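You operate a simulated robot arm through the tools that you are given. There is no shell and no other tool. Be economical: measure what you need, move in short steps, check, and stop when the job is done.

The job below is to be done with a simulated robot arm. You get a single attempt, and the scene is never put back.

JOB
Fill the blue-band bottle to its line at the paddle tap.
Fine: use the carriage and leave it in the middle; the bottle goes back in the crate; spill nothing.
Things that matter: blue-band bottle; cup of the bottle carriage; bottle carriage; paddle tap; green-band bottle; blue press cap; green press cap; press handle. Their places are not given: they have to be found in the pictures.

The check looks at the end state, three seconds after you hand in, the way a careful person would. Anything else that was tipped, shoved, dropped, spilled or broken makes it a failure.

ROBOT AND FRAMES
A 6-joint arm with a two-finger parallel gripper, fixed in place. Base frame: the origin is at the foot of the arm, x ahead of it, y to its left, z up; the work surface is at about z = 744. Readings come in mm, degrees, newtons and seconds.
With the tool pointing down near the work surface it reaches from about 200 to 640 mm from the base axis. Its first joint turns from -66.0 to 66.0 degrees. Payload 2.7 kg.
The TCP is the grasp point between the finger pads, 23 mm short of the fingertips. In the tool frame z runs along the fingers and y along their closing line. Largest opening 94 mm; finger width 38, thickness 10; the body of the gripper, 54 by 96 mm, starts 39 mm behind the TCP.
Orientation is told as [roll, pitch, yaw] about the base's x, y, z axes, in that order, counted from this pose: with the fingers straight down and closing along the base's y, the tool's x points along the base's -x, its y along +y and its z along -z.

CONTROLS
- The arm moves only by the tool send_rows. Its argument "rows" is a list of rows, each an object of numbers (a shift or turn left out is 0, a gripper value left out holds the last): "tx", "ty", "tz": the shift along the tool's x, y, z in cm; "ax", "ay", "az": the turn, a rotation vector about the tool's x, y, z in degrees; "hand": the closure, from 0 (fully open) to 1 (shut). In form: [{"tx": .., "ty": .., "tz": .., "ax": .., "ay": .., "az": .., "hand": ..}, ...]. A call has 1 to 12 rows; each row is the pose to reach, as a shift and turn from the pose commanded when the call began, along the tool's axes at that moment. Each row takes 0.2 s and may step no farther than 50 mm and 8.6 degrees from the row before; otherwise, or with a gripper value out of range, the whole call is refused. Where a pose cannot be reached the arm comes as near as it can. A force on the tool above 60 N (or 10 N above the force at the start of the call, whichever is more), or a blocked arm, ends the call early, and 0.2 s more pass. Each finger travels about 45 mm/s and halts on what it meets, pressing with about 27 N; the grip force reading is that of the motor and also rises with nothing between the fingers. The clock runs only during rows and for 0.2 s after the last one: add rows that repeat a pose to give the fingers time. It gives the time, the measured TCP pose, the force on the tool (base axes), the opening and the grip force at its end, in the units of the frame above (readings bear some noise).
- Cameras (640 x 400 px; columns grow to the right, rows downward): "scene" is fixed at [79.9, -434.9, 1407.9]; the picture's right is [0.73, -0.69, 0.00], its down [-0.38, -0.40, -0.83] and it looks along [0.57, 0.60, -0.56] (base axes); focal length 288 px, centre (320, 200). "wrist" rides on the gripper at [-39, 0, -44] in the tool frame; the picture's right is [0.00, -1.00, 0.00], its down [0.97, 0.00, -0.24] and it looks along [0.24, 0.00, 0.97] (tool axes); focal length 218 px, centre (320, 200).
- grab_frame(camera): a new picture of that camera. It takes no simulated time.
- pixel_to_xyz(camera, pixels): for up to 12 pixels [column, row] of the newest picture of that camera ("zoom" is the newest enlarged one), the place [x, y, z] in the base frame of the surface seen there, good to about 2 mm. It takes no simulated time.
- close_up(camera, box): a new picture of the part [left, top, right, bottom] of that camera's present view, enlarged. It takes no simulated time.
- hand_in(): hands the job in; it is judged then, once.

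Keep the steps short. Do not move on a guess: measure, check each grasp and each placing, and mend mistakes. In all there are 80 turns and 34 pictures (those below and enlarged ones count). Leave the gripper open and the arm clear of the work at the hand-in unless told otherwise, and finish with a single line.

The tools are called after "Call:" as a command line: name --argument value ..., lists and objects as JSON in quotes. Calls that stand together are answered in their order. send_rows: Moves the arm, as the interface text tells. Its arguments: {"type":"object","properties":{"rows":{"type":"array"}},"required":["rows"]} The other tools are called the same way: grab_frame (camera) takes a picture; pixel_to_xyz (camera, pixels) gives the place of the surface under pixels of a picture; close_up (camera, box) takes an enlarged picture of a part of a camera's view; hand_in () hands the job in.

At the start:

```text
clock: 0.0
ee_pos: [398.4, -28.1, 1259.9]
orientation: [-0.2, -0.1, 0.0]
ft_force: [0.3, 0.5, -0.2]
opening: 94.0
gripper_force: 0.0
```

scene: 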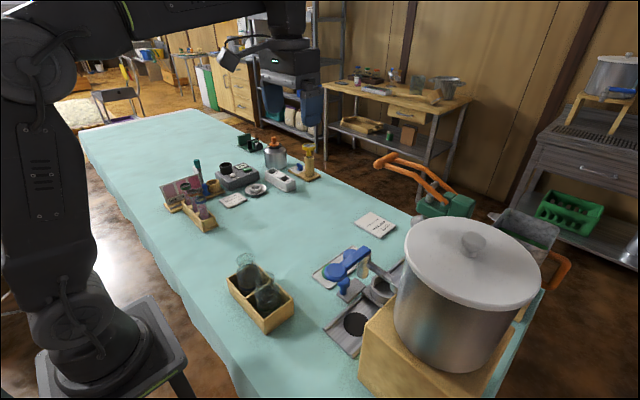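
wrist: 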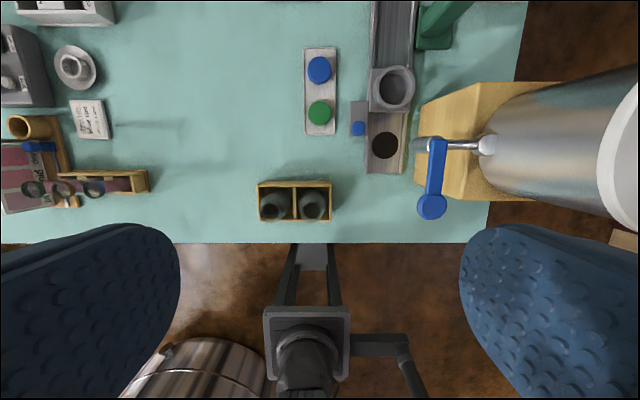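

I see a crate with two bottles, a board with blue and green caps, a carriage on a track, and a pot with a blue paddle tap. I'll enlarge these areas.

Call:
close_up --camera "wrist" --box '[240, 0, 540, 240]'

Call:
close_up --camera "scene" --box '[210, 150, 530, 390]'

```text
1.67 times, centred on (390, 120) of wrist
```

zoom: 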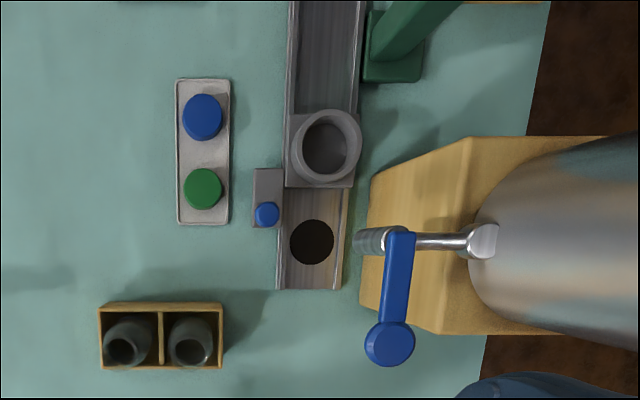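

```text
1.67 times, centred on (370, 270) of scene
```

zoom: 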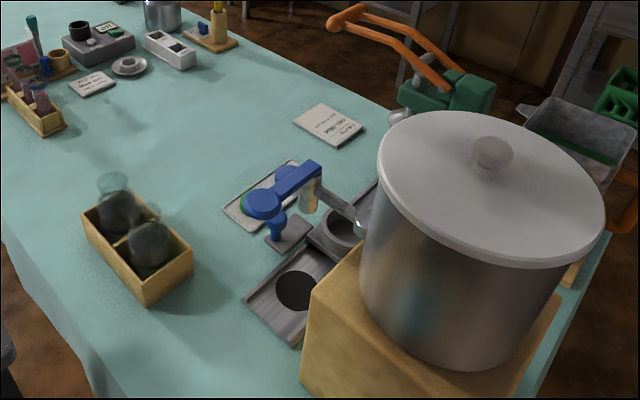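

The bottle bands and the card can't be read yet. I'll enlarge the card and the crate.

Call:
close_up --camera "scene" --box '[345, 200, 409, 240]'

Call:
close_up --camera "scene" --box '[214, 240, 310, 340]'

Call:
close_up --camera "scene" --box '[300, 220, 430, 370]'

```text
10.00 times, centred on (377, 220) of scene
```

zoom: 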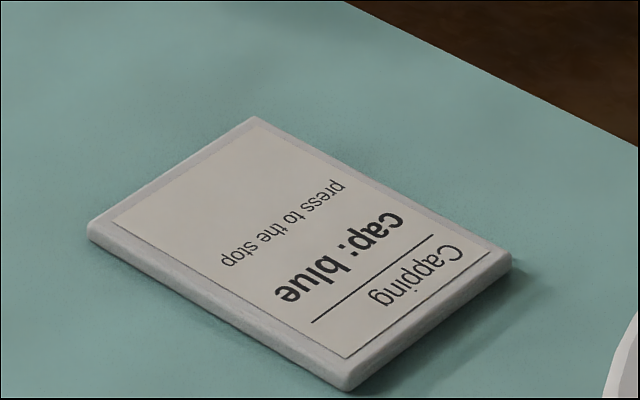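

```text
4.00 times, centred on (262, 290) of scene
```

zoom: 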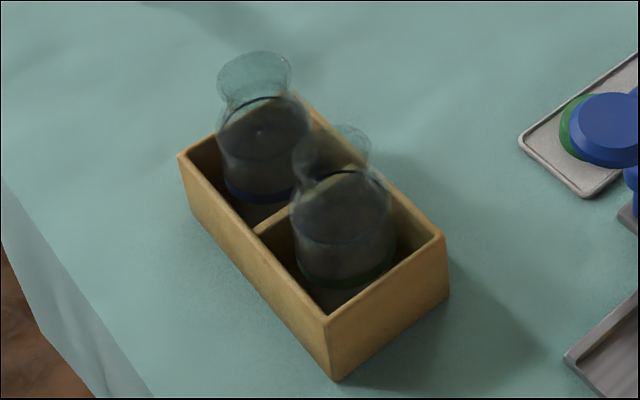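

```text
2.67 times, centred on (365, 295) of scene
```

zoom: 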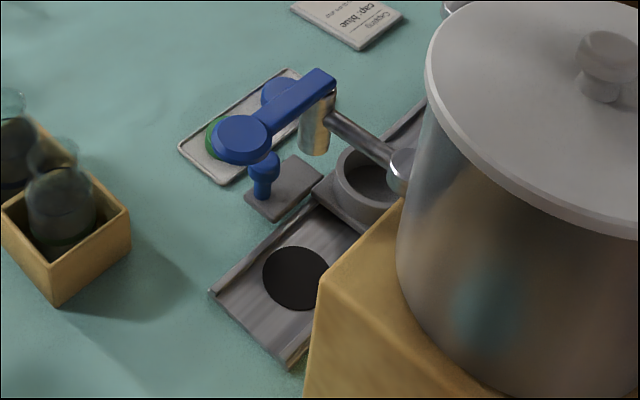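

The far-left bottle has the blue band, the nearer one green, and the dark ring on the bottle's shoulder looks like the fill line. I'll measure key points in the wrist picture, then in the scene picture.

Call:
pixel_to_xyz --camera "wrist" --pixels '[[259, 182], [331, 182], [261, 221], [331, 221], [296, 200], [358, 128], [392, 88], [384, 145], [438, 145], [431, 206], [404, 145], [370, 172]]'

Call:
pixel_to_xyz --camera "scene" --pixels '[[247, 256], [240, 270], [246, 268], [268, 275], [342, 268], [364, 283], [365, 273], [346, 282], [353, 324], [328, 273], [390, 288], [377, 247]]'

Call:
close_up --camera "wrist" --box '[245, 160, 345, 240]'

Call:
close_up --camera "wrist" --box '[340, 0, 460, 180]'

```text
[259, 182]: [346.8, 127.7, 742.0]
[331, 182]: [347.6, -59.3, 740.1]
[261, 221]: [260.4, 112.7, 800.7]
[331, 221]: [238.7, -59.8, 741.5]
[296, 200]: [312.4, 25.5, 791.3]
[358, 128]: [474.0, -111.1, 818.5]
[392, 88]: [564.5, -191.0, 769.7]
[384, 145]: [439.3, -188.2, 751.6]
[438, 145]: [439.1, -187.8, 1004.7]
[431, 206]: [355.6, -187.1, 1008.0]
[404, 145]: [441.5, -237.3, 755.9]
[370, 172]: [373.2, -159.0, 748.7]
```

```text
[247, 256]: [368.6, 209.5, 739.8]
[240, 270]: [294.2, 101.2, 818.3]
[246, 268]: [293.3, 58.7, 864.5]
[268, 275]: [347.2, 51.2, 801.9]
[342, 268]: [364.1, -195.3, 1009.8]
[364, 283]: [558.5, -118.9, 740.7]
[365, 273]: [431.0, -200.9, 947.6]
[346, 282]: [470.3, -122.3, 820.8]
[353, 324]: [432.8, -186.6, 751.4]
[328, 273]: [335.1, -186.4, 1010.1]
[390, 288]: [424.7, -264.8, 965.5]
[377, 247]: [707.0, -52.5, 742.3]
```

```text
5.00 times, centred on (295, 200) of wrist
```

zoom: 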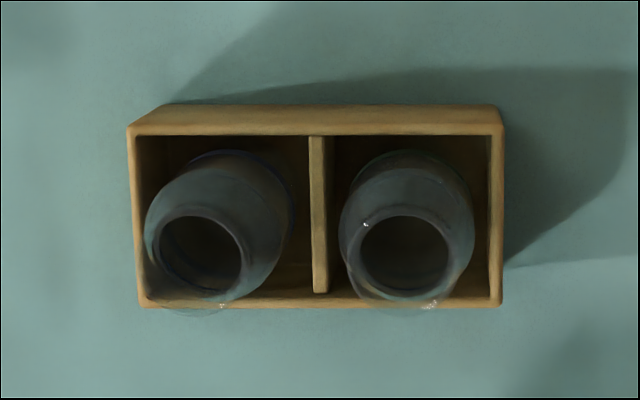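

```text
2.22 times, centred on (400, 90) of wrist
```

zoom: 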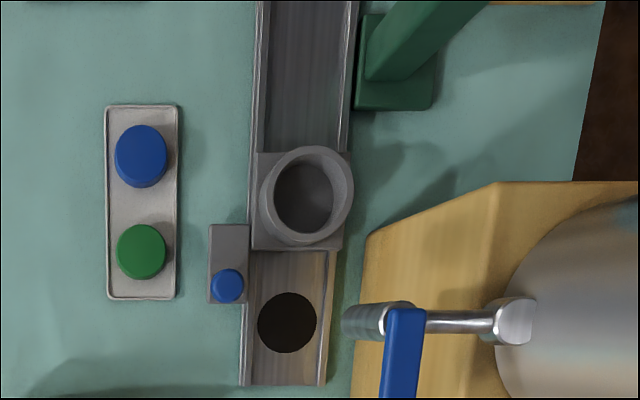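

Tap outlet and drain hole sit at about (439, -188), the paddle disc at about (350, -187, 1008), the carriage knob at about (472, -116, 820), and the cup at about (564, -190). Next I'll move above the blue bottle at a safe height and measure it.

Call:
send_rows --rows '[{"tx": 1.6, "ty": 1.6, "tz": 3}, {"tx": 3.2, "ty": 3.2, "tz": 6}, {"tx": 4.8, "ty": 4.8, "tz": 9}, {"tx": 6.4, "ty": 6.4, "tz": 12}, {"tx": 8, "ty": 8, "tz": 15}, {"tx": 9.5, "ty": 9.5, "tz": 18}, {"tx": 10.5, "ty": 10, "tz": 21}, {"tx": 10.5, "ty": 10, "tz": 21}]'

Call:
grab_frame --camera "wrist"

```text
clock: 1.8
ee_pos: [292.1, 72.6, 1049.1]
orientation: [-0.1, -0.1, 0.0]
ft_force: [0.1, -0.8, 0.4]
opening: 94.0
gripper_force: 0.1
```

```text
24 pictures are left
```

wrist: 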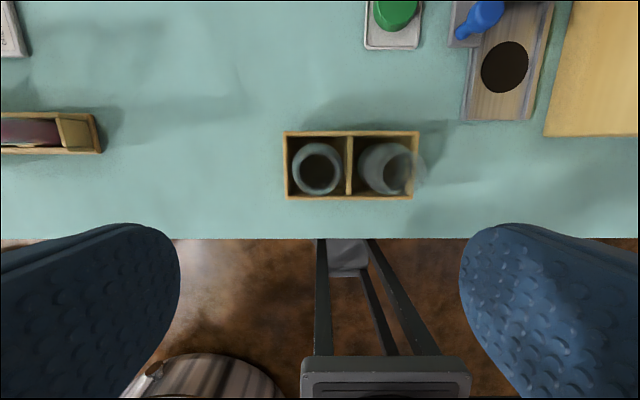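

Call:
close_up --camera "wrist" --box '[270, 115, 430, 215]'

Call:
pixel_to_xyz --camera "wrist" --pixels '[[318, 145], [296, 168], [341, 168], [318, 193], [284, 165], [352, 165], [418, 165], [350, 133], [350, 196], [505, 67], [395, 12], [318, 170]]'

```text
4.00 times, centred on (350, 165) of wrist
```

zoom: 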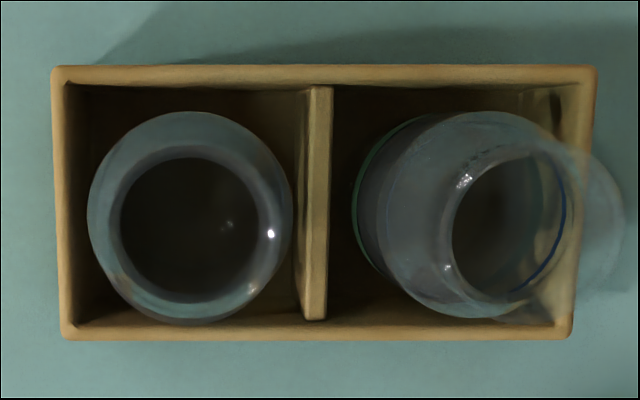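

```text
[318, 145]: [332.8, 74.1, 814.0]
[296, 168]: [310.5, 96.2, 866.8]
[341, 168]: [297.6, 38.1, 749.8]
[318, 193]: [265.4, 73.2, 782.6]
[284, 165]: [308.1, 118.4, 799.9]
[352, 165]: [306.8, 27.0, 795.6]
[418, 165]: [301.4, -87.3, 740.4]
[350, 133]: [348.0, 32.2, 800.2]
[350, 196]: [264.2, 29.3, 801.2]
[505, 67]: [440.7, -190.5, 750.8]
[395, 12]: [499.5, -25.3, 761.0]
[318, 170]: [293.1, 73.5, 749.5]
```

Call:
pixel_to_xyz --camera "zoom" --pixels '[[95, 215], [108, 215], [190, 117], [190, 150], [190, 310], [285, 215], [265, 215], [130, 150], [250, 150], [190, 135], [275, 250], [115, 280]]'

Call:
pixel_to_xyz --camera "scene" --pixels '[[238, 258], [241, 262], [245, 263], [246, 264], [250, 263], [253, 260], [245, 254], [239, 268], [252, 268], [246, 275], [236, 282], [250, 284]]'

```text
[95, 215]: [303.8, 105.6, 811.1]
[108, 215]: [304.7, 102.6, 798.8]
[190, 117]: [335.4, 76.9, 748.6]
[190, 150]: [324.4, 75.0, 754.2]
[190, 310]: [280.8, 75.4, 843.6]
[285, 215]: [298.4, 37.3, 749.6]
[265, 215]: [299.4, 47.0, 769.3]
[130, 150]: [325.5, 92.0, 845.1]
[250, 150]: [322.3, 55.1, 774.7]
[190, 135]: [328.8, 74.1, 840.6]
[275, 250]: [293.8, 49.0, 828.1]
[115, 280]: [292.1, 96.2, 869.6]
```

```text
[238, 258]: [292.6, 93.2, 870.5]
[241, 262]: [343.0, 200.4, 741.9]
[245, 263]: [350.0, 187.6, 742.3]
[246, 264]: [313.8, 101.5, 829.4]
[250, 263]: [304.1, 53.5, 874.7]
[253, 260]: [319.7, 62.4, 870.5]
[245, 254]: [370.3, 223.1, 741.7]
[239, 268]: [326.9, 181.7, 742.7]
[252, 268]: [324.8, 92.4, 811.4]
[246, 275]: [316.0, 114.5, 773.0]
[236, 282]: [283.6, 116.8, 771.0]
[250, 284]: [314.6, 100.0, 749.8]
```

The blue bottle stands at about (304, 75), lip top at about z 873, body radius about 30, crate rim at z 801. I'll close along x so the open fingers stay off the green bottle, so I turn the hand by yaw +90 here first.

Call:
send_rows --rows '[{"az": -8}, {"az": -16}, {"az": -24}, {"az": -32}, {"az": -40}, {"az": -48}, {"az": -56}, {"az": -64}, {"az": -72}, {"az": -80}, {"az": -88}, {"tx": -1.2, "ty": 0.2, "az": -90}]'

Call:
grab_frame --camera "wrist"

```text
clock: 4.4
ee_pos: [306.8, 73.9, 1050.9]
orientation: [-0.1, 0.1, 90.1]
ft_force: [0.2, -1.1, -0.5]
opening: 93.9
gripper_force: 0.1
```

```text
22 pictures are left
```

wrist: 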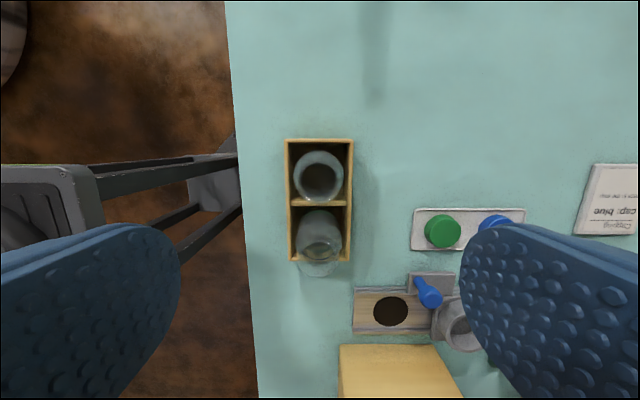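

I'll measure the lip from this viewpoint to pin the bottle's centre.

Call:
close_up --camera "wrist" --box '[272, 130, 368, 280]'

Call:
pixel_to_xyz --camera "wrist" --pixels '[[296, 178], [300, 178], [340, 178], [337, 178], [318, 153], [318, 157], [318, 200], [318, 196], [303, 162], [333, 162], [284, 200], [352, 200]]'

```text
2.67 times, centred on (320, 205) of wrist
```

zoom: 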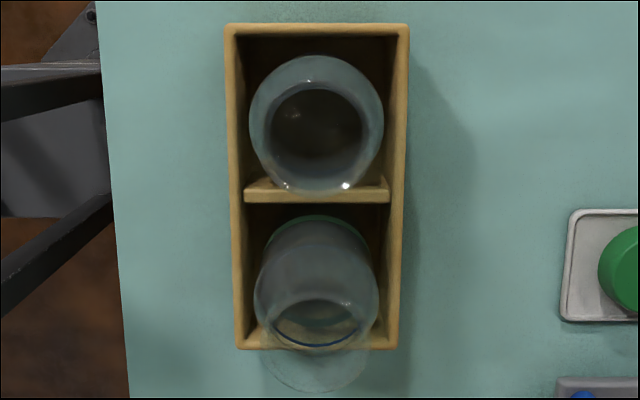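

```text
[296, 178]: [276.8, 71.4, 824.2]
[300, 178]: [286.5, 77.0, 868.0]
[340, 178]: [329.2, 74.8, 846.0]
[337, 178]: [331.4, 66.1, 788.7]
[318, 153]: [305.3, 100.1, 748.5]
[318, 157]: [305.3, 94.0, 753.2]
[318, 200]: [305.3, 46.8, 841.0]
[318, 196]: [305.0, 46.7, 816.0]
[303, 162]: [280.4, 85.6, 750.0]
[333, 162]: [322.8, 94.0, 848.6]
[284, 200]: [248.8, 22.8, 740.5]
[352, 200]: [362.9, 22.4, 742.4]
```

Centre confirmed near (305, 74.5), and the hand is already above it. I'll lower to about z 862 and check the force.

Call:
send_rows --rows '[{"tz": 4}, {"tz": 8}, {"tz": 12}, {"tz": 15}, {"tz": 17}, {"tz": 18.8}, {"tz": 18.8}]'

Call:
grab_frame --camera "scene"

```text
clock: 6.0
ee_pos: [307.1, 73.0, 860.1]
orientation: [-0.1, 0.0, 90.0]
ft_force: [-0.4, 0.5, 0.3]
opening: 94.0
gripper_force: 0.1
```

```text
20 pictures are left
```

scene: 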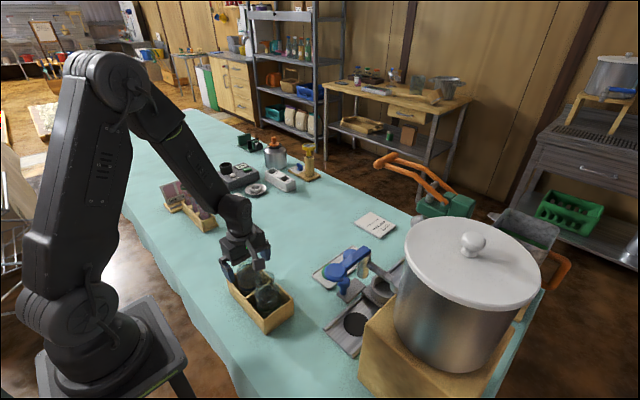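

The reading is (307.1, 73.0, 860.1), so I'll centre, lower to about z 839, then close while holding the pose.

Call:
send_rows --rows '[{"tx": -0.1, "ty": 0.2, "tz": 1.2}, {"tx": -0.1, "ty": 0.2, "tz": 2.1}, {"tx": -0.1, "ty": 0.2, "tz": 2.1, "hand": 0.2}, {"tx": -0.1, "ty": 0.2, "tz": 2.1, "hand": 0.3}, {"tx": -0.1, "ty": 0.2, "tz": 2.1, "hand": 0.4}, {"tx": -0.1, "ty": 0.2, "tz": 2.1, "hand": 0.6}, {"tx": -0.1, "ty": 0.2, "tz": 2.1, "hand": 0.6}, {"tx": -0.1, "ty": 0.2, "tz": 2.1, "hand": 0.6}]'

Call:
close_up --camera "scene" --box '[206, 210, 306, 340]'

```text
clock: 7.8
ee_pos: [305.8, 74.4, 839.2]
orientation: [-0.1, 0.1, 90.0]
ft_force: [-0.2, 0.7, -0.2]
opening: 61.3
gripper_force: 26.5
```

```text
3.08 times, centred on (256, 275) of scene
```

zoom: 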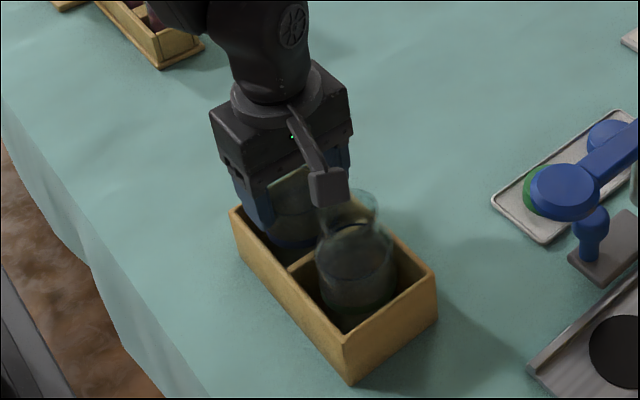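

Grip is 61.3 mm at 26.5 N, so the body is held. Lifting 190 mm straight up, clear of the crate.

Call:
send_rows --rows '[{"tz": -1.5}, {"tz": -4}, {"tz": -7.5}, {"tz": -11}, {"tz": -14.5}, {"tz": -17.5}, {"tz": -19}, {"tz": -19}]'

Call:
grab_frame --camera "wrist"

```text
clock: 9.6
ee_pos: [306.6, 74.9, 1031.1]
orientation: [-0.1, 0.1, 90.0]
ft_force: [-0.5, -0.4, -1.3]
opening: 61.2
gripper_force: 26.9
```

```text
18 pictures are left
```

wrist: 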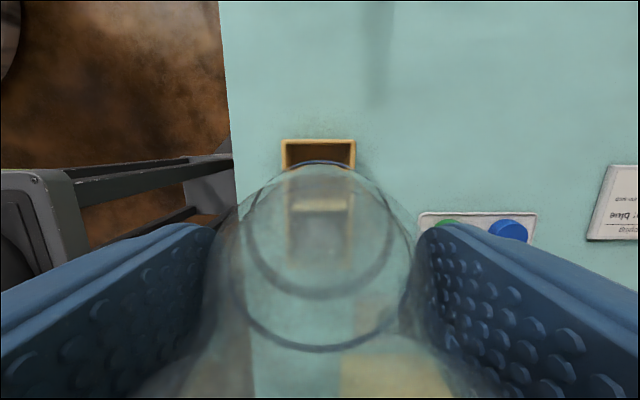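

The bottle is held. I need the exact cup place and the press head position, so I'll enlarge that part of the scene view.

Call:
close_up --camera "scene" --box '[325, 235, 425, 315]'

Call:
close_up --camera "scene" --box '[360, 140, 580, 280]'

```text
5.00 times, centred on (375, 275) of scene
```

zoom: 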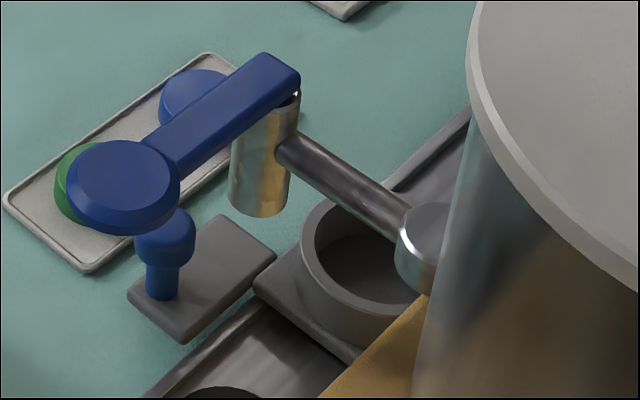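

```text
2.86 times, centred on (470, 210) of scene
```

zoom: 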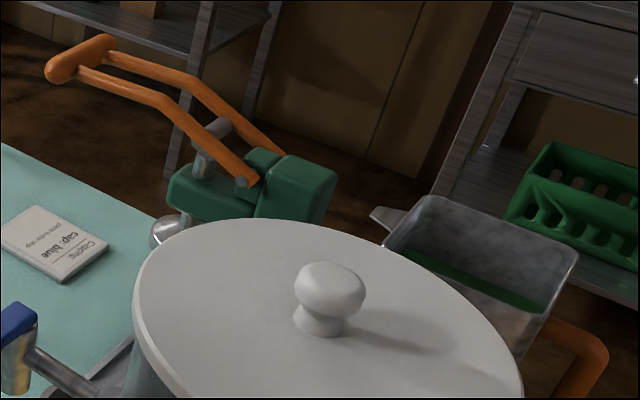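

Call:
pixel_to_xyz --camera "scene" --pixels '[[372, 286], [378, 277], [373, 279], [384, 296], [378, 293], [384, 288], [362, 276], [355, 274], [344, 280], [416, 221], [387, 161], [435, 209]]'

```text
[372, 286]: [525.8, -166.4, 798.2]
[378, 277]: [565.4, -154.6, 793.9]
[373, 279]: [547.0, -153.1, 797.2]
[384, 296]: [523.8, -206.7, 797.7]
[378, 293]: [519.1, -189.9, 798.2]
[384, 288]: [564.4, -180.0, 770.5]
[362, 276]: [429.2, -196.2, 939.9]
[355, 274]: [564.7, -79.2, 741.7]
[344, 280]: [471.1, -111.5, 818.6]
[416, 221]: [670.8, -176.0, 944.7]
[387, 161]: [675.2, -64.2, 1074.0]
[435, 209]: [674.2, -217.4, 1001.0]
```

Rim top is z≈798, cup floor z≈770. I'll sample more rim pixels to fix the cup's centre.

Call:
pixel_to_xyz --camera "scene" --pixels '[[371.4, 284], [372.4, 284], [373.4, 284], [374.4, 284], [375.4, 284], [374.5, 278], [376, 279], [377, 280.5], [383, 297.4], [383, 296], [383, 294.5], [383, 293]]'

Call:
pixel_to_xyz --camera "scene" --pixels '[[379, 276], [380, 277], [381, 278], [390, 294], [390, 296], [390, 297], [376, 292], [377.5, 290.5], [375, 293], [358, 277.5], [363, 277.5], [367, 290]]'

```text
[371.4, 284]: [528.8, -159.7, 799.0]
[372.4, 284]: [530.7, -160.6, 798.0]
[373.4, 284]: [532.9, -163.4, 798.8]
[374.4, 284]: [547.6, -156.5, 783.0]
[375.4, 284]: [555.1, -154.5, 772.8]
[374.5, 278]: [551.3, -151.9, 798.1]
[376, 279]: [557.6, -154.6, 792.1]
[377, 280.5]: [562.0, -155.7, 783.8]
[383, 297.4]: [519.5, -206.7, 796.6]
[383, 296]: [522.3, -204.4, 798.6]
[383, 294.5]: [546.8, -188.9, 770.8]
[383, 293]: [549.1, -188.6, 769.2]
```

```text
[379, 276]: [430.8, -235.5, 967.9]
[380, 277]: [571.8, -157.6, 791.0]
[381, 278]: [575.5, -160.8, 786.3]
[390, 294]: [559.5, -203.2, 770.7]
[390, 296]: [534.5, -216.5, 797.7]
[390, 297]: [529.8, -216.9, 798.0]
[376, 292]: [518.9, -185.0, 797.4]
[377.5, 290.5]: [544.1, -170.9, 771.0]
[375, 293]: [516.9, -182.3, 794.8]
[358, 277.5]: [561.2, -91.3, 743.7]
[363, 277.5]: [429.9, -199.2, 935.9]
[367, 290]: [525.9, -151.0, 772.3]
```

The cup's centre comes out at about (559.5, -188.5), inner radius about 33, so the bottle (radius 30.6) fits with little play. I'll carry the bottle there at a safe height.

Call:
send_rows --rows '[{"tx": 1.5, "ty": -1.5}, {"tx": 4.5, "ty": -4.3}, {"tx": 7.5, "ty": -7.2}, {"tx": 10.5, "ty": -10.1}, {"tx": 13.5, "ty": -13}, {"tx": 16.5, "ty": -15.9}, {"tx": 19.5, "ty": -18.8}, {"tx": 22.5, "ty": -21.7}, {"tx": 25, "ty": -24.1}, {"tx": 26.3, "ty": -25.3}, {"tx": 26.3, "ty": -25.3}]'

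```text
clock: 12.0
ee_pos: [557.4, -187.7, 1031.1]
orientation: [0.0, 0.0, 90.0]
ft_force: [-0.5, -0.7, -1.8]
opening: 61.3
gripper_force: 26.7
```

Reading (557.4, -187.7, 1031). I'll lower to about z 900, with the bottle's base just above the rim, and look.

Call:
send_rows --rows '[{"ty": -0.15, "tz": 3}, {"ty": -0.15, "tz": 6}, {"ty": -0.15, "tz": 9}, {"ty": -0.15, "tz": 11.5}, {"ty": -0.15, "tz": 13}, {"ty": -0.15, "tz": 13}]'

Call:
close_up --camera "scene" --box '[325, 200, 445, 315]'

Call:
grab_frame --camera "wrist"

```text
clock: 13.4
ee_pos: [561.4, -188.6, 902.6]
orientation: [-0.1, 0.0, 90.0]
ft_force: [-0.5, 0.9, -2.0]
opening: 61.4
gripper_force: 27.2
```

```text
3.48 times, centred on (385, 258) of scene
```

zoom: 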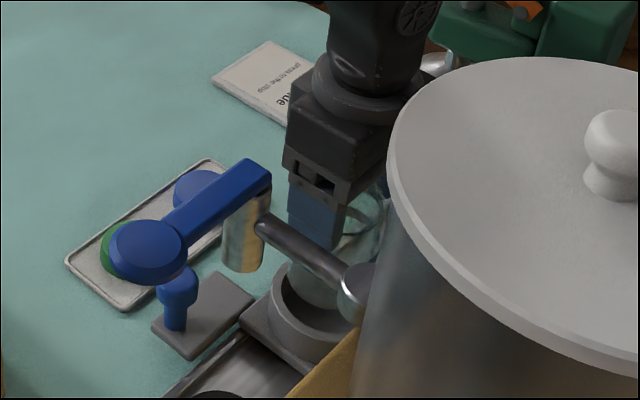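

```text
14 pictures are left
```

wrist: 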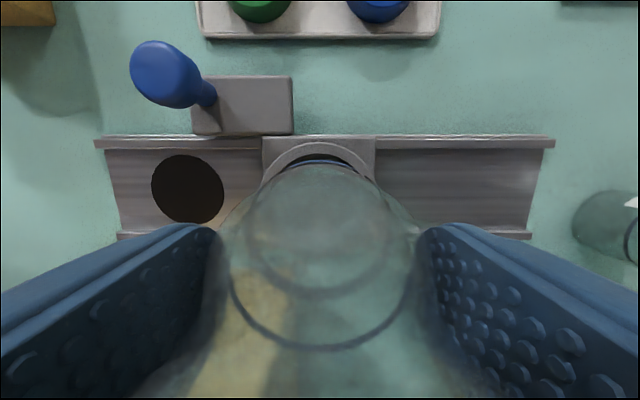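

The carriage's centre is at column ~319.5, so the bottle is over the cup in x, and the y check puts the cup at about -187.5. I'll nudge 1 mm and lower into the rim by 2 cm to check the force.

Call:
send_rows --rows '[{"tx": -0.1, "tz": 0.5}, {"tx": -0.1, "tz": 1.0}, {"tx": -0.1, "tz": 1.4}, {"tx": -0.1, "tz": 1.7}, {"tx": -0.1, "tz": 1.7}]'

```text
clock: 14.6
ee_pos: [559.6, -189.9, 884.5]
orientation: [-0.1, 0.0, 90.0]
ft_force: [0.7, -0.6, -1.0]
opening: 61.4
gripper_force: 27.2
```

No contact force. Continuing down in small steps to just above the cup floor.

Call:
send_rows --rows '[{"tz": 0.4}, {"tz": 0.8}, {"tz": 1.2}, {"tz": 1.6}, {"tz": 1.9}, {"tz": 2.1}, {"tz": 2.1}]'

Call:
close_up --camera "scene" --box '[325, 200, 445, 315]'

```text
clock: 16.2
ee_pos: [561.5, -189.2, 872.2]
orientation: [-0.9, 0.6, 89.9]
ft_force: [-18.0, 8.5, 46.6]
opening: 61.1
gripper_force: 27.3
```

```text
3.48 times, centred on (385, 258) of scene
```

zoom: 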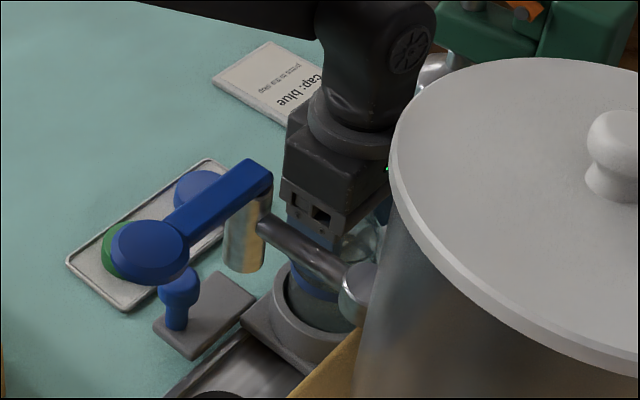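

It stopped at z 872 with 47 N up and a sideways reaction of -x and +y, so the bottle rubs the cup wall. I'll back off, shift to -x and +y a little, and check.

Call:
send_rows --rows '[{"tz": -0.6}, {"tz": -1.2}, {"tz": -1.6}, {"tx": -0.1, "ty": 0.15, "tz": -1.6}, {"tx": -0.1, "ty": 0.15, "tz": -1.6}]'

Call:
grab_frame --camera "wrist"

```text
clock: 17.4
ee_pos: [557.7, -186.3, 879.2]
orientation: [0.1, 0.1, 90.0]
ft_force: [0.4, -8.3, -4.1]
opening: 61.2
gripper_force: 27.3
```

```text
12 pictures are left
```

wrist: 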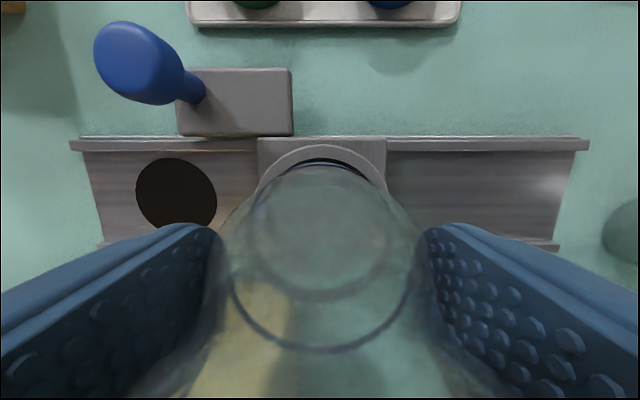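

There's now an -8 N reaction in y with x free. I'll move back 0.7 mm in -y, then lower in small steps.

Call:
send_rows --rows '[{"tx": 0.07, "ty": -0.03}, {"tx": 0.07, "ty": -0.03, "tz": 0.3}, {"tx": 0.07, "ty": -0.03, "tz": 0.6}, {"tx": 0.07, "ty": -0.03, "tz": 0.8}, {"tx": 0.07, "ty": -0.03, "tz": 0.8}]'

```text
clock: 18.6
ee_pos: [559.1, -186.4, 873.6]
orientation: [-0.1, 0.1, 90.0]
ft_force: [-1.3, -0.1, 3.1]
opening: 61.2
gripper_force: 27.4
```

Forces are near zero. Continue down a few mm.

Call:
send_rows --rows '[{"tz": 0.2}, {"tz": 0.4}, {"tz": 0.6}, {"tz": 0.6}]'

```text
clock: 19.6
ee_pos: [558.8, -187.7, 872.9]
orientation: [-0.8, 0.6, 89.9]
ft_force: [-17.0, 12.2, 44.3]
opening: 61.4
gripper_force: 27.2
```

It stops at z≈872.5 again with the same force. Either the base already rests on the cup floor, or it jams. I'll ease off the load and measure bottle surface points to tell.

Call:
send_rows --rows '[{"tz": -0.4}, {"tz": -0.75}, {"tz": -0.75}]'

Call:
close_up --camera "scene" --box '[355, 235, 419, 305]'

Call:
pixel_to_xyz --camera "wrist" --pixels '[[320, 345], [320, 320], [320, 300], [320, 290], [320, 250], [320, 200], [320, 180], [320, 168], [320, 162], [320, 158], [320, 385], [250, 200]]'

```text
clock: 20.4
ee_pos: [558.7, -187.8, 873.3]
orientation: [-0.2, 0.2, 90.1]
ft_force: [12.1, 0.9, 12.2]
opening: 61.1
gripper_force: 26.9
```

```text
5.71 times, centred on (387, 270) of scene
```

zoom: 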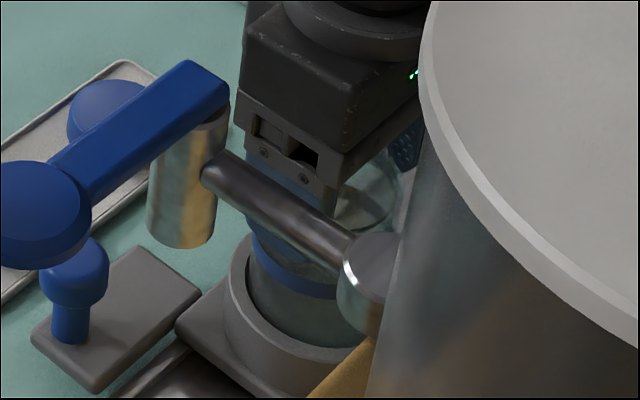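

```text
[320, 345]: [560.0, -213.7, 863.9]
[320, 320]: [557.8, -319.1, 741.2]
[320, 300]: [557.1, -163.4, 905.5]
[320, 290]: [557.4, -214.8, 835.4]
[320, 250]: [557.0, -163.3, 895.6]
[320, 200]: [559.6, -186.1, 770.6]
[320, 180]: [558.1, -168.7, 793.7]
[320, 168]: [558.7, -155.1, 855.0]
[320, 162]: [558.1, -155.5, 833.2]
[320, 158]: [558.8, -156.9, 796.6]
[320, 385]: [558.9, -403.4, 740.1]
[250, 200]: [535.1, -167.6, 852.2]
```

Call:
pixel_to_xyz --camera "zoom" --pixels '[[290, 265], [290, 278], [290, 288], [290, 300], [290, 315], [290, 328], [265, 262], [330, 292], [262, 290], [365, 215], [340, 330], [240, 300]]'

```text
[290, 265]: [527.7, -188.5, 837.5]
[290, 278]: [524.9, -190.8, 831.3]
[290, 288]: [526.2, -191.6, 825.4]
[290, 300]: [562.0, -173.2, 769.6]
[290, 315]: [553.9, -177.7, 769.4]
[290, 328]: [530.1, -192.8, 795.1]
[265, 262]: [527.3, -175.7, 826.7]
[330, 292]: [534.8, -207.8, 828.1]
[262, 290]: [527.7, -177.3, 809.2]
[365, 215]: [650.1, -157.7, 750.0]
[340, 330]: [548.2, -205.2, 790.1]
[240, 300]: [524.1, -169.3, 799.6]
```

The blue band sits at z≈830. It was at about 797 in the crate, so the base is near z 784, about 14 mm inside the cup and not yet on its floor. The fit is tight and the hand is wedging it. I'll relieve the load slightly and read.

Call:
send_rows --rows '[{"ty": -0.05, "tz": -0.15}, {"ty": -0.05, "tz": -0.15}, {"ty": -0.05, "tz": -0.15}]'

```text
clock: 21.2
ee_pos: [557.9, -188.3, 874.3]
orientation: [0.0, 0.1, 89.8]
ft_force: [5.5, -2.7, 4.8]
opening: 60.9
gripper_force: 26.7
```

Load dropped to about 5 N. I'll move another 0.4 mm in +x and open the fingers only slightly so the bottle can settle inside the cup.

Call:
send_rows --rows '[{"tx": 0.02, "ty": -0.04}, {"tx": 0.02, "ty": -0.04}, {"tx": 0.02, "ty": -0.04, "hand": 0.32}, {"tx": 0.02, "ty": -0.04, "hand": 0.3}, {"tx": 0.02, "ty": -0.04, "hand": 0.3}, {"tx": 0.02, "ty": -0.04, "hand": 0.3}]'

Call:
close_up --camera "scene" --box '[355, 235, 419, 305]'

```text
clock: 22.6
ee_pos: [558.8, -187.6, 875.2]
orientation: [-0.1, 0.1, 90.0]
ft_force: [0.2, -0.5, 0.3]
opening: 65.9
gripper_force: 0.0
```

```text
5.71 times, centred on (387, 270) of scene
```

zoom: 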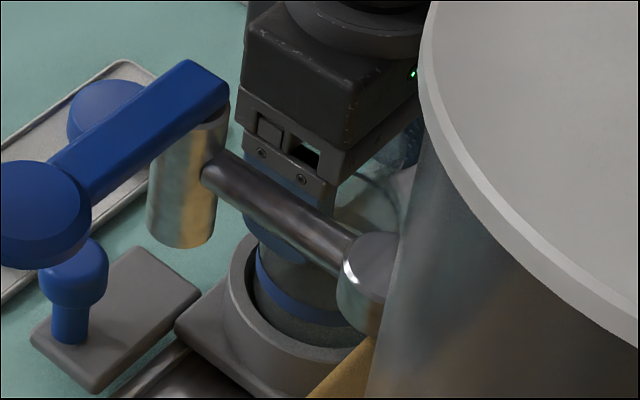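

The bottle dropped (the band moved from row ~275 to ~300). Checking its height and levelness.

Call:
pixel_to_xyz --camera "zoom" --pixels '[[262, 265], [268, 285], [290, 305], [310, 315], [330, 322], [262, 275], [290, 300], [300, 270], [370, 200], [380, 230], [262, 255], [350, 330]]'

```text
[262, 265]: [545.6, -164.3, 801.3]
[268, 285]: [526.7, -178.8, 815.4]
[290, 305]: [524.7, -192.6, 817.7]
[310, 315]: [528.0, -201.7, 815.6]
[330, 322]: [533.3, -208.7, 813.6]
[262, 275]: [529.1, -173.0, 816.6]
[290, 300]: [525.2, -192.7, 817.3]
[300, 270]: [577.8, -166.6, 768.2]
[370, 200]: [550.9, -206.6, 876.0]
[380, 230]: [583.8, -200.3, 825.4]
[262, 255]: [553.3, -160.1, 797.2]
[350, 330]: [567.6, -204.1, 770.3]
```

The band is at z 816.5 all round, so the bottle is seated level on the cup floor. I'll open fully and rise straight up.

Call:
send_rows --rows '[{"hand": 0}, {"hand": 0}, {"hand": 0}, {"tz": -2}, {"tz": -5}, {"tz": -9}, {"tz": -13}, {"tz": -15}, {"tz": -15}]'

Call:
send_rows --rows '[{"tx": -2.5, "ty": 2.5}, {"tx": -5.5, "ty": 5.5}, {"tx": -8, "ty": 8}, {"tx": -8.7, "ty": 8.7}, {"tx": -8.7, "ty": 8.7, "tz": 4}, {"tx": -8.7, "ty": 8.7, "tz": 7}, {"tx": -8.7, "ty": 8.7, "tz": 7}]'

Call:
grab_frame --camera "wrist"

```text
clock: 24.6
ee_pos: [557.8, -186.8, 1026.0]
orientation: [-0.1, 0.1, 90.0]
ft_force: [-1.0, 0.4, 0.3]
opening: 94.2
gripper_force: 0.0
```

```text
clock: 26.2
ee_pos: [470.4, -100.0, 953.5]
orientation: [-0.1, 0.1, 89.9]
ft_force: [0.6, 0.0, -0.3]
opening: 93.9
gripper_force: 0.3
```

```text
9 pictures are left
```

wrist: 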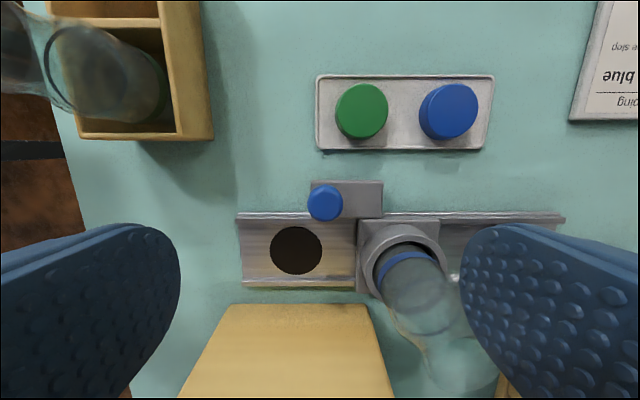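

Call:
pixel_to_xyz --camera "wrist" --pixels '[[308, 203], [326, 198], [343, 203], [326, 187], [326, 205], [360, 200], [238, 215], [564, 217], [295, 250], [357, 250], [362, 112], [450, 110]]'

```text
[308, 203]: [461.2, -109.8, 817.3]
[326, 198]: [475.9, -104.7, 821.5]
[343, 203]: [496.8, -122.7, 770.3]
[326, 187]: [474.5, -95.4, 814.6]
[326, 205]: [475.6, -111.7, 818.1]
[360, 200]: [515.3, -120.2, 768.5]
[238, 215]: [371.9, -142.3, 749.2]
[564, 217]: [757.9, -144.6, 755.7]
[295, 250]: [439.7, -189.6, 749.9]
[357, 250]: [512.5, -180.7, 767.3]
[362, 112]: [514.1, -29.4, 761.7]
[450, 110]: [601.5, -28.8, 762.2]
```

Knob head centre is at about (474.5, -108, 818), the mount plate at z 769, and the track runs x 372–758. I'll lower onto the knob, keeping the hand 8 mm to the +y side so it clears the paddle later, and close.

Call:
send_rows --rows '[{"ty": -0.3, "tz": 4}, {"ty": -0.3, "tz": 8}, {"ty": -0.3, "tz": 11.5}, {"ty": -0.3, "tz": 13.8}, {"ty": -0.3, "tz": 14.6}, {"ty": -0.3, "tz": 14.6, "hand": 0.4}, {"ty": -0.3, "tz": 14.6, "hand": 0.6}, {"ty": -0.3, "tz": 14.6, "hand": 0.7}, {"ty": -0.3, "tz": 14.6, "hand": 0.75}, {"ty": -0.3, "tz": 14.6, "hand": 0.8}, {"ty": -0.3, "tz": 14.6, "hand": 0.85}, {"ty": -0.3, "tz": 14.6, "hand": 0.85}]'

```text
clock: 26.6
ee_pos: [475.6, -101.6, 937.6]
orientation: [-1.3, 0.8, 89.8]
ft_force: [2.0, -0.2, 6.5]
opening: 94.1
gripper_force: 0.0
stopped in row 1: the force on the tool passed its limit (the readings are from after the stop); the commanded pose is now the measured one
```

Stopped at z 938 by an unexpected force, with the same tilt pattern as earlier. Something of the hand or arm is touching, so I'll look at the whole scene before moving.

Call:
grab_frame --camera "scene"

```text
8 pictures are left
```

scene: 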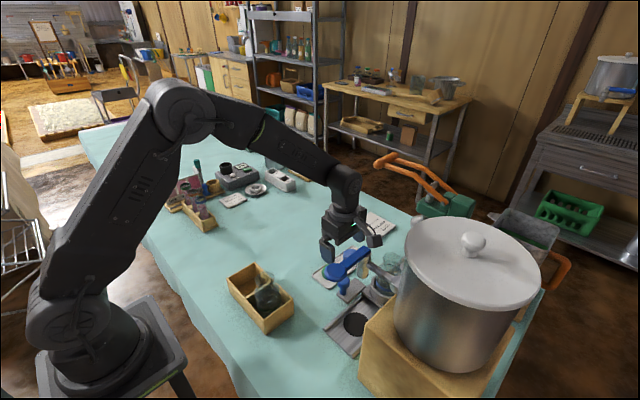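

Call:
close_up --camera "scene" --box '[310, 160, 430, 310]'

```text
2.67 times, centred on (370, 235) of scene
```

zoom: 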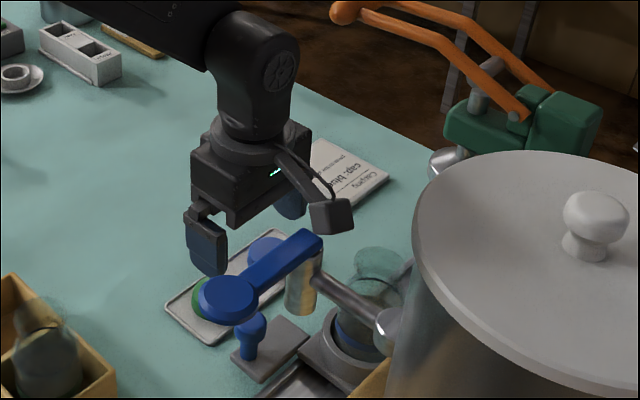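

A bracket on the hand's -y side (tool +x) carries a box that reached the tap; that also explains the stop over the cup. I'll measure the bracket's box and the paddle state.

Call:
pixel_to_xyz --camera "zoom" --pixels '[[330, 215], [312, 225], [352, 230], [320, 232], [335, 203], [300, 175], [318, 242], [225, 290], [205, 250], [255, 150], [250, 320], [350, 215]]'

```text
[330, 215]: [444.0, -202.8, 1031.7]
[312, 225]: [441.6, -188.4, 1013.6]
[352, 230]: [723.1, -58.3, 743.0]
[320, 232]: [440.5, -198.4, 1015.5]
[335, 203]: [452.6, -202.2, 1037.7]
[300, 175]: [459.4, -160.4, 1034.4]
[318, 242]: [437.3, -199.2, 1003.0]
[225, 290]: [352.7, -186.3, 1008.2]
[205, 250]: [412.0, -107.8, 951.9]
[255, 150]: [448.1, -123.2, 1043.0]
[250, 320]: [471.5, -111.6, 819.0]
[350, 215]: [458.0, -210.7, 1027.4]
```

The box (about 100 mm to tool +x, 75–100 mm above the TCP) sat on the tap's pivot; the paddle disc is still at z 1008. I'll raise straight up and take out the tilt.

Call:
send_rows --rows '[{"tz": -2}, {"tz": -5, "ax": -0.6, "ay": -0.4}, {"tz": -8.5, "ax": -1.3, "ay": -0.8}, {"tz": -11, "ax": -1.3, "ay": -0.8}, {"tz": -11, "ax": -1.3, "ay": -0.8}]'

Call:
close_up --camera "scene" --box '[310, 210, 410, 340]'

```text
clock: 27.8
ee_pos: [469.9, -100.6, 1043.5]
orientation: [0.1, -0.1, 89.7]
ft_force: [-0.3, -0.1, 0.5]
opening: 94.1
gripper_force: 0.0
```

```text
3.08 times, centred on (360, 275) of scene
```

zoom: 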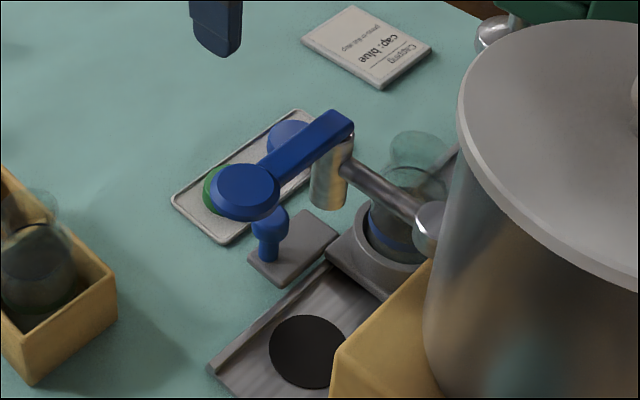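

Tap undisturbed, no water, orientation level again. Now turning the hand half a turn, to yaw -90, so the bracket points to +y.

Call:
send_rows --rows '[{"az": 8}, {"az": 16}, {"az": 24}, {"az": 32}, {"az": 40}, {"az": 48}, {"az": 56}, {"az": 64}, {"az": 72}, {"az": 80}, {"az": 88}, {"az": 90}]'

Call:
send_rows --rows '[{"az": 8}, {"az": 16}, {"az": 24}, {"az": 32}, {"az": 40}, {"az": 48}, {"az": 56}, {"az": 64}, {"az": 72}, {"az": 80}, {"az": 88}, {"az": 90}]'

```text
clock: 30.4
ee_pos: [472.7, -100.6, 1046.2]
orientation: [0.1, 0.2, -0.5]
ft_force: [-0.8, 0.4, 0.1]
opening: 93.9
gripper_force: 0.0
```

```text
clock: 33.0
ee_pos: [472.9, -101.9, 1046.2]
orientation: [-0.2, 0.1, -90.5]
ft_force: [-0.1, 0.7, -0.1]
opening: 93.8
gripper_force: 0.1
```

Half turn done. Descending to z≈806 over the knob with open fingers.

Call:
send_rows --rows '[{"ty": 0.1, "tz": 4}, {"ty": 0.2, "tz": 8}, {"ty": 0.2, "tz": 12}, {"ty": 0.2, "tz": 16}, {"ty": 0.2, "tz": 19}, {"ty": 0.2, "tz": 21.5}, {"ty": 0.2, "tz": 23.2}, {"ty": 0.2, "tz": 23.9}, {"ty": 0.2, "tz": 23.9}]'

```text
clock: 35.0
ee_pos: [474.4, -101.5, 808.1]
orientation: [-0.2, 0.1, -90.3]
ft_force: [-0.1, -0.6, 0.2]
opening: 94.1
gripper_force: 0.1
```

Over the knob with no contact. Closing gently.

Call:
send_rows --rows '[{"hand": 0.4}, {"hand": 0.6}, {"hand": 0.65}, {"hand": 0.7}, {"hand": 0.8}, {"hand": 0.85}, {"hand": 0.85}, {"hand": 0.85}]'

```text
clock: 36.8
ee_pos: [474.3, -100.7, 807.6]
orientation: [-0.2, 0.2, -90.3]
ft_force: [0.6, -0.6, -2.2]
opening: 32.0
gripper_force: 44.6
```

Knob held (32 mm). Sliding the carriage slowly by 5 cm in -x first.

Call:
send_rows --rows '[{"ty": -0.3}, {"ty": -0.8}, {"ty": -1.4}, {"ty": -2.0}, {"ty": -2.6}, {"ty": -3.2}, {"ty": -3.8}, {"ty": -4.4}, {"ty": -4.8}, {"ty": -5.0}, {"ty": -5.0}]'

```text
clock: 39.2
ee_pos: [423.0, -101.4, 807.6]
orientation: [0.0, 0.1, -90.4]
ft_force: [0.5, -16.5, 24.7]
opening: 31.5
gripper_force: 45.0
```

Moved 51 mm, but the force now reads y -16.5 and z +24.7. Checking the picture before going on.

Call:
send_rows --rows '[{"tz": 0}]'

Call:
close_up --camera "scene" --box '[290, 170, 430, 330]'

```text
clock: 39.6
ee_pos: [423.2, -101.8, 807.7]
orientation: [-0.1, 0.0, -90.2]
ft_force: [0.8, -15.5, 23.8]
opening: 31.9
gripper_force: 44.7
```

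```text
2.50 times, centred on (360, 250) of scene
```

zoom: 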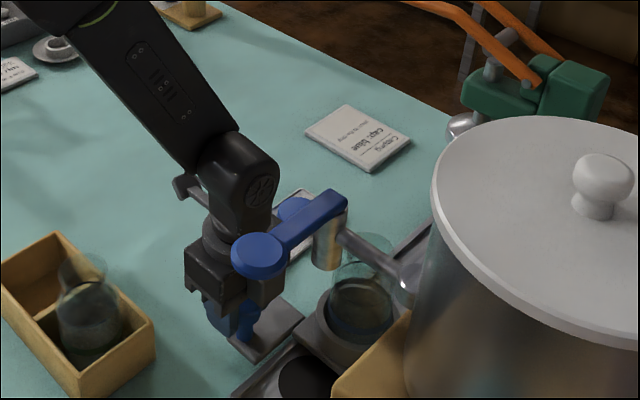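

The bottle stands upright and nothing visibly touches, so the strain comes from the rigid grip on the knob. I'll loosen the fingers to about 35 mm so they just cage the knob and push it.

Call:
send_rows --rows '[{"hand": 0.63}, {"hand": 0.63}, {"hand": 0.63}]'

```text
clock: 40.4
ee_pos: [423.5, -101.0, 806.7]
orientation: [-0.3, 0.0, -90.4]
ft_force: [-1.4, 0.1, -0.5]
opening: 34.9
gripper_force: 0.4
```

Strain is gone. Pushing on 6 cm in -x.

Call:
send_rows --rows '[{"ty": -0.3}, {"ty": -0.7}, {"ty": -1.2}, {"ty": -1.8}, {"ty": -2.4}, {"ty": -3.0}, {"ty": -3.6}, {"ty": -4.2}, {"ty": -4.9}, {"ty": -5.5}, {"ty": -6.0}, {"ty": -6.0}]'

Call:
close_up --camera "scene" --box '[290, 200, 430, 340]'

```text
clock: 43.0
ee_pos: [362.4, -99.4, 806.7]
orientation: [-0.2, 0.1, -90.3]
ft_force: [1.7, 0.5, 0.6]
opening: 35.4
gripper_force: 0.8
```

```text
2.86 times, centred on (360, 270) of scene
```

zoom: 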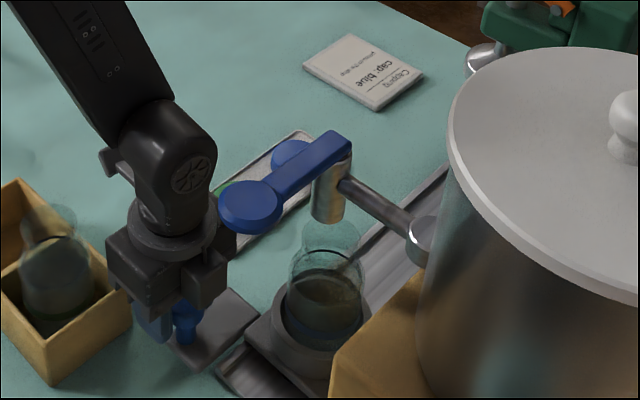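

Carriage nearly under the tap. Measuring cup rim, bottle lip and spout positions now.

Call:
pixel_to_xyz --camera "zoom" --pixels '[[276, 305], [284, 325], [300, 340], [290, 335], [314, 218], [330, 220], [342, 215], [304, 238], [360, 242], [245, 350], [280, 290], [330, 217]]'

```text
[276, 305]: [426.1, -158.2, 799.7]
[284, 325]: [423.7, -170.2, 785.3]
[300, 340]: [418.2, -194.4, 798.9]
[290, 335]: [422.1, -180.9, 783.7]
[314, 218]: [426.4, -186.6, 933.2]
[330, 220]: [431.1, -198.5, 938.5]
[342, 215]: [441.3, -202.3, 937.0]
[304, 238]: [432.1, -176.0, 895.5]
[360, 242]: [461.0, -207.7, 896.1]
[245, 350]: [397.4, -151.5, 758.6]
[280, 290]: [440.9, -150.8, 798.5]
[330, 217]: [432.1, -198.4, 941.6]
```

The bottle mouth is near x≈447 and the spout at (440, -189). Pushing 8 mm more.

Call:
send_rows --rows '[{"ty": -0.2}, {"ty": -0.4}, {"ty": -0.6}, {"ty": -0.8}, {"ty": -0.8}]'

```text
clock: 44.2
ee_pos: [356.1, -99.8, 806.8]
orientation: [-0.2, 0.1, -90.3]
ft_force: [0.0, 0.0, -0.7]
opening: 34.7
gripper_force: 0.0
```

In place. I'll check the pot's extent (free query) for the paddle press, and also open and rise off the knob.

Call:
pixel_to_xyz --camera "zoom" --pixels '[[452, 130], [470, 190], [500, 70], [540, 260], [430, 300], [620, 290], [250, 190], [250, 222], [225, 205], [280, 208], [300, 175], [330, 150]]'

Call:
send_rows --rows '[{"hand": 0.5}, {"hand": 0.42}, {"hand": 0.42}, {"tz": -2}, {"tz": -6}, {"tz": -10.5}, {"tz": -15}, {"tz": -19.5}, {"tz": -23.5}, {"tz": -26}, {"tz": -27}, {"tz": -27}]'

```text
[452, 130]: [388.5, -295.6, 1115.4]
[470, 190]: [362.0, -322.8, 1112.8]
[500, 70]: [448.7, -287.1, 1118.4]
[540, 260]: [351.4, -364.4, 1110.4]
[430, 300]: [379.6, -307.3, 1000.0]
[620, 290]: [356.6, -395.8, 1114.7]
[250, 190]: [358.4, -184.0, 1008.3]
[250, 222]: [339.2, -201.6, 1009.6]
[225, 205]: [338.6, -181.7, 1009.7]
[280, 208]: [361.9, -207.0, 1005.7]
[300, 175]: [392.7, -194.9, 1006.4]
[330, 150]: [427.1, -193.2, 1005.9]
```

```text
clock: 46.8
ee_pos: [356.8, -102.3, 1077.1]
orientation: [-0.2, 0.1, -90.2]
ft_force: [1.3, -0.8, 1.1]
opening: 54.5
gripper_force: 0.1
```

Paddle disc centre is about (351, -190), top z 1008; the pot starts at y -290, so it's clear. I'll query the bottle's rings to find the fill line height, and meanwhile close the fingers and go above the disc.

Call:
pixel_to_xyz --camera "zoom" --pixels '[[325, 266], [325, 269], [325, 272], [325, 275], [325, 280], [325, 300], [325, 305], [295, 280], [355, 285], [325, 330], [325, 338], [325, 345]]'

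Call:
send_rows --rows '[{"hand": 1}, {"tx": -2, "ty": -0.1, "hand": 1}, {"tx": -4.5, "ty": -0.3, "hand": 1}, {"tx": -7, "ty": -0.5, "hand": 1}, {"tx": -8.7, "ty": -0.6, "hand": 1}, {"tx": -8.7, "ty": -0.6, "tz": 1.5, "hand": 1}, {"tx": -8.7, "ty": -0.6, "tz": 3, "hand": 1}, {"tx": -8.7, "ty": -0.6, "tz": 3, "hand": 1}]'

Call:
close_up --camera "scene" --box '[326, 220, 416, 320]'

```text
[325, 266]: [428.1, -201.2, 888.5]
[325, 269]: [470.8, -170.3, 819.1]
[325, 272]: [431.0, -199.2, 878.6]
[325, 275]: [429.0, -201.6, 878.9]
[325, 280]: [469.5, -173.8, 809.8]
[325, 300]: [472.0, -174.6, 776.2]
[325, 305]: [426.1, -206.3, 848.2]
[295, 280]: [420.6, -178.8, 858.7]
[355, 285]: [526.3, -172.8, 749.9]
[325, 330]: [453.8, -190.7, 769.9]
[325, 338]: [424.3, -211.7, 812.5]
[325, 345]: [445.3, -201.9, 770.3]
```

```text
clock: 48.6
ee_pos: [350.4, -187.0, 1044.7]
orientation: [-0.2, 0.1, -90.3]
ft_force: [-0.2, 0.5, 0.2]
opening: 0.1
gripper_force: 26.9
```

```text
4.00 times, centred on (371, 270) of scene
```

zoom: 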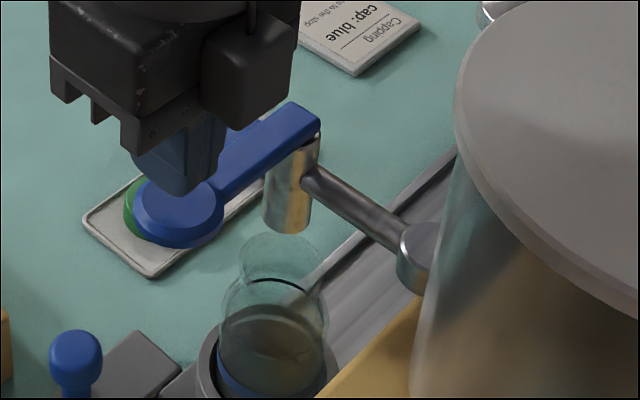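

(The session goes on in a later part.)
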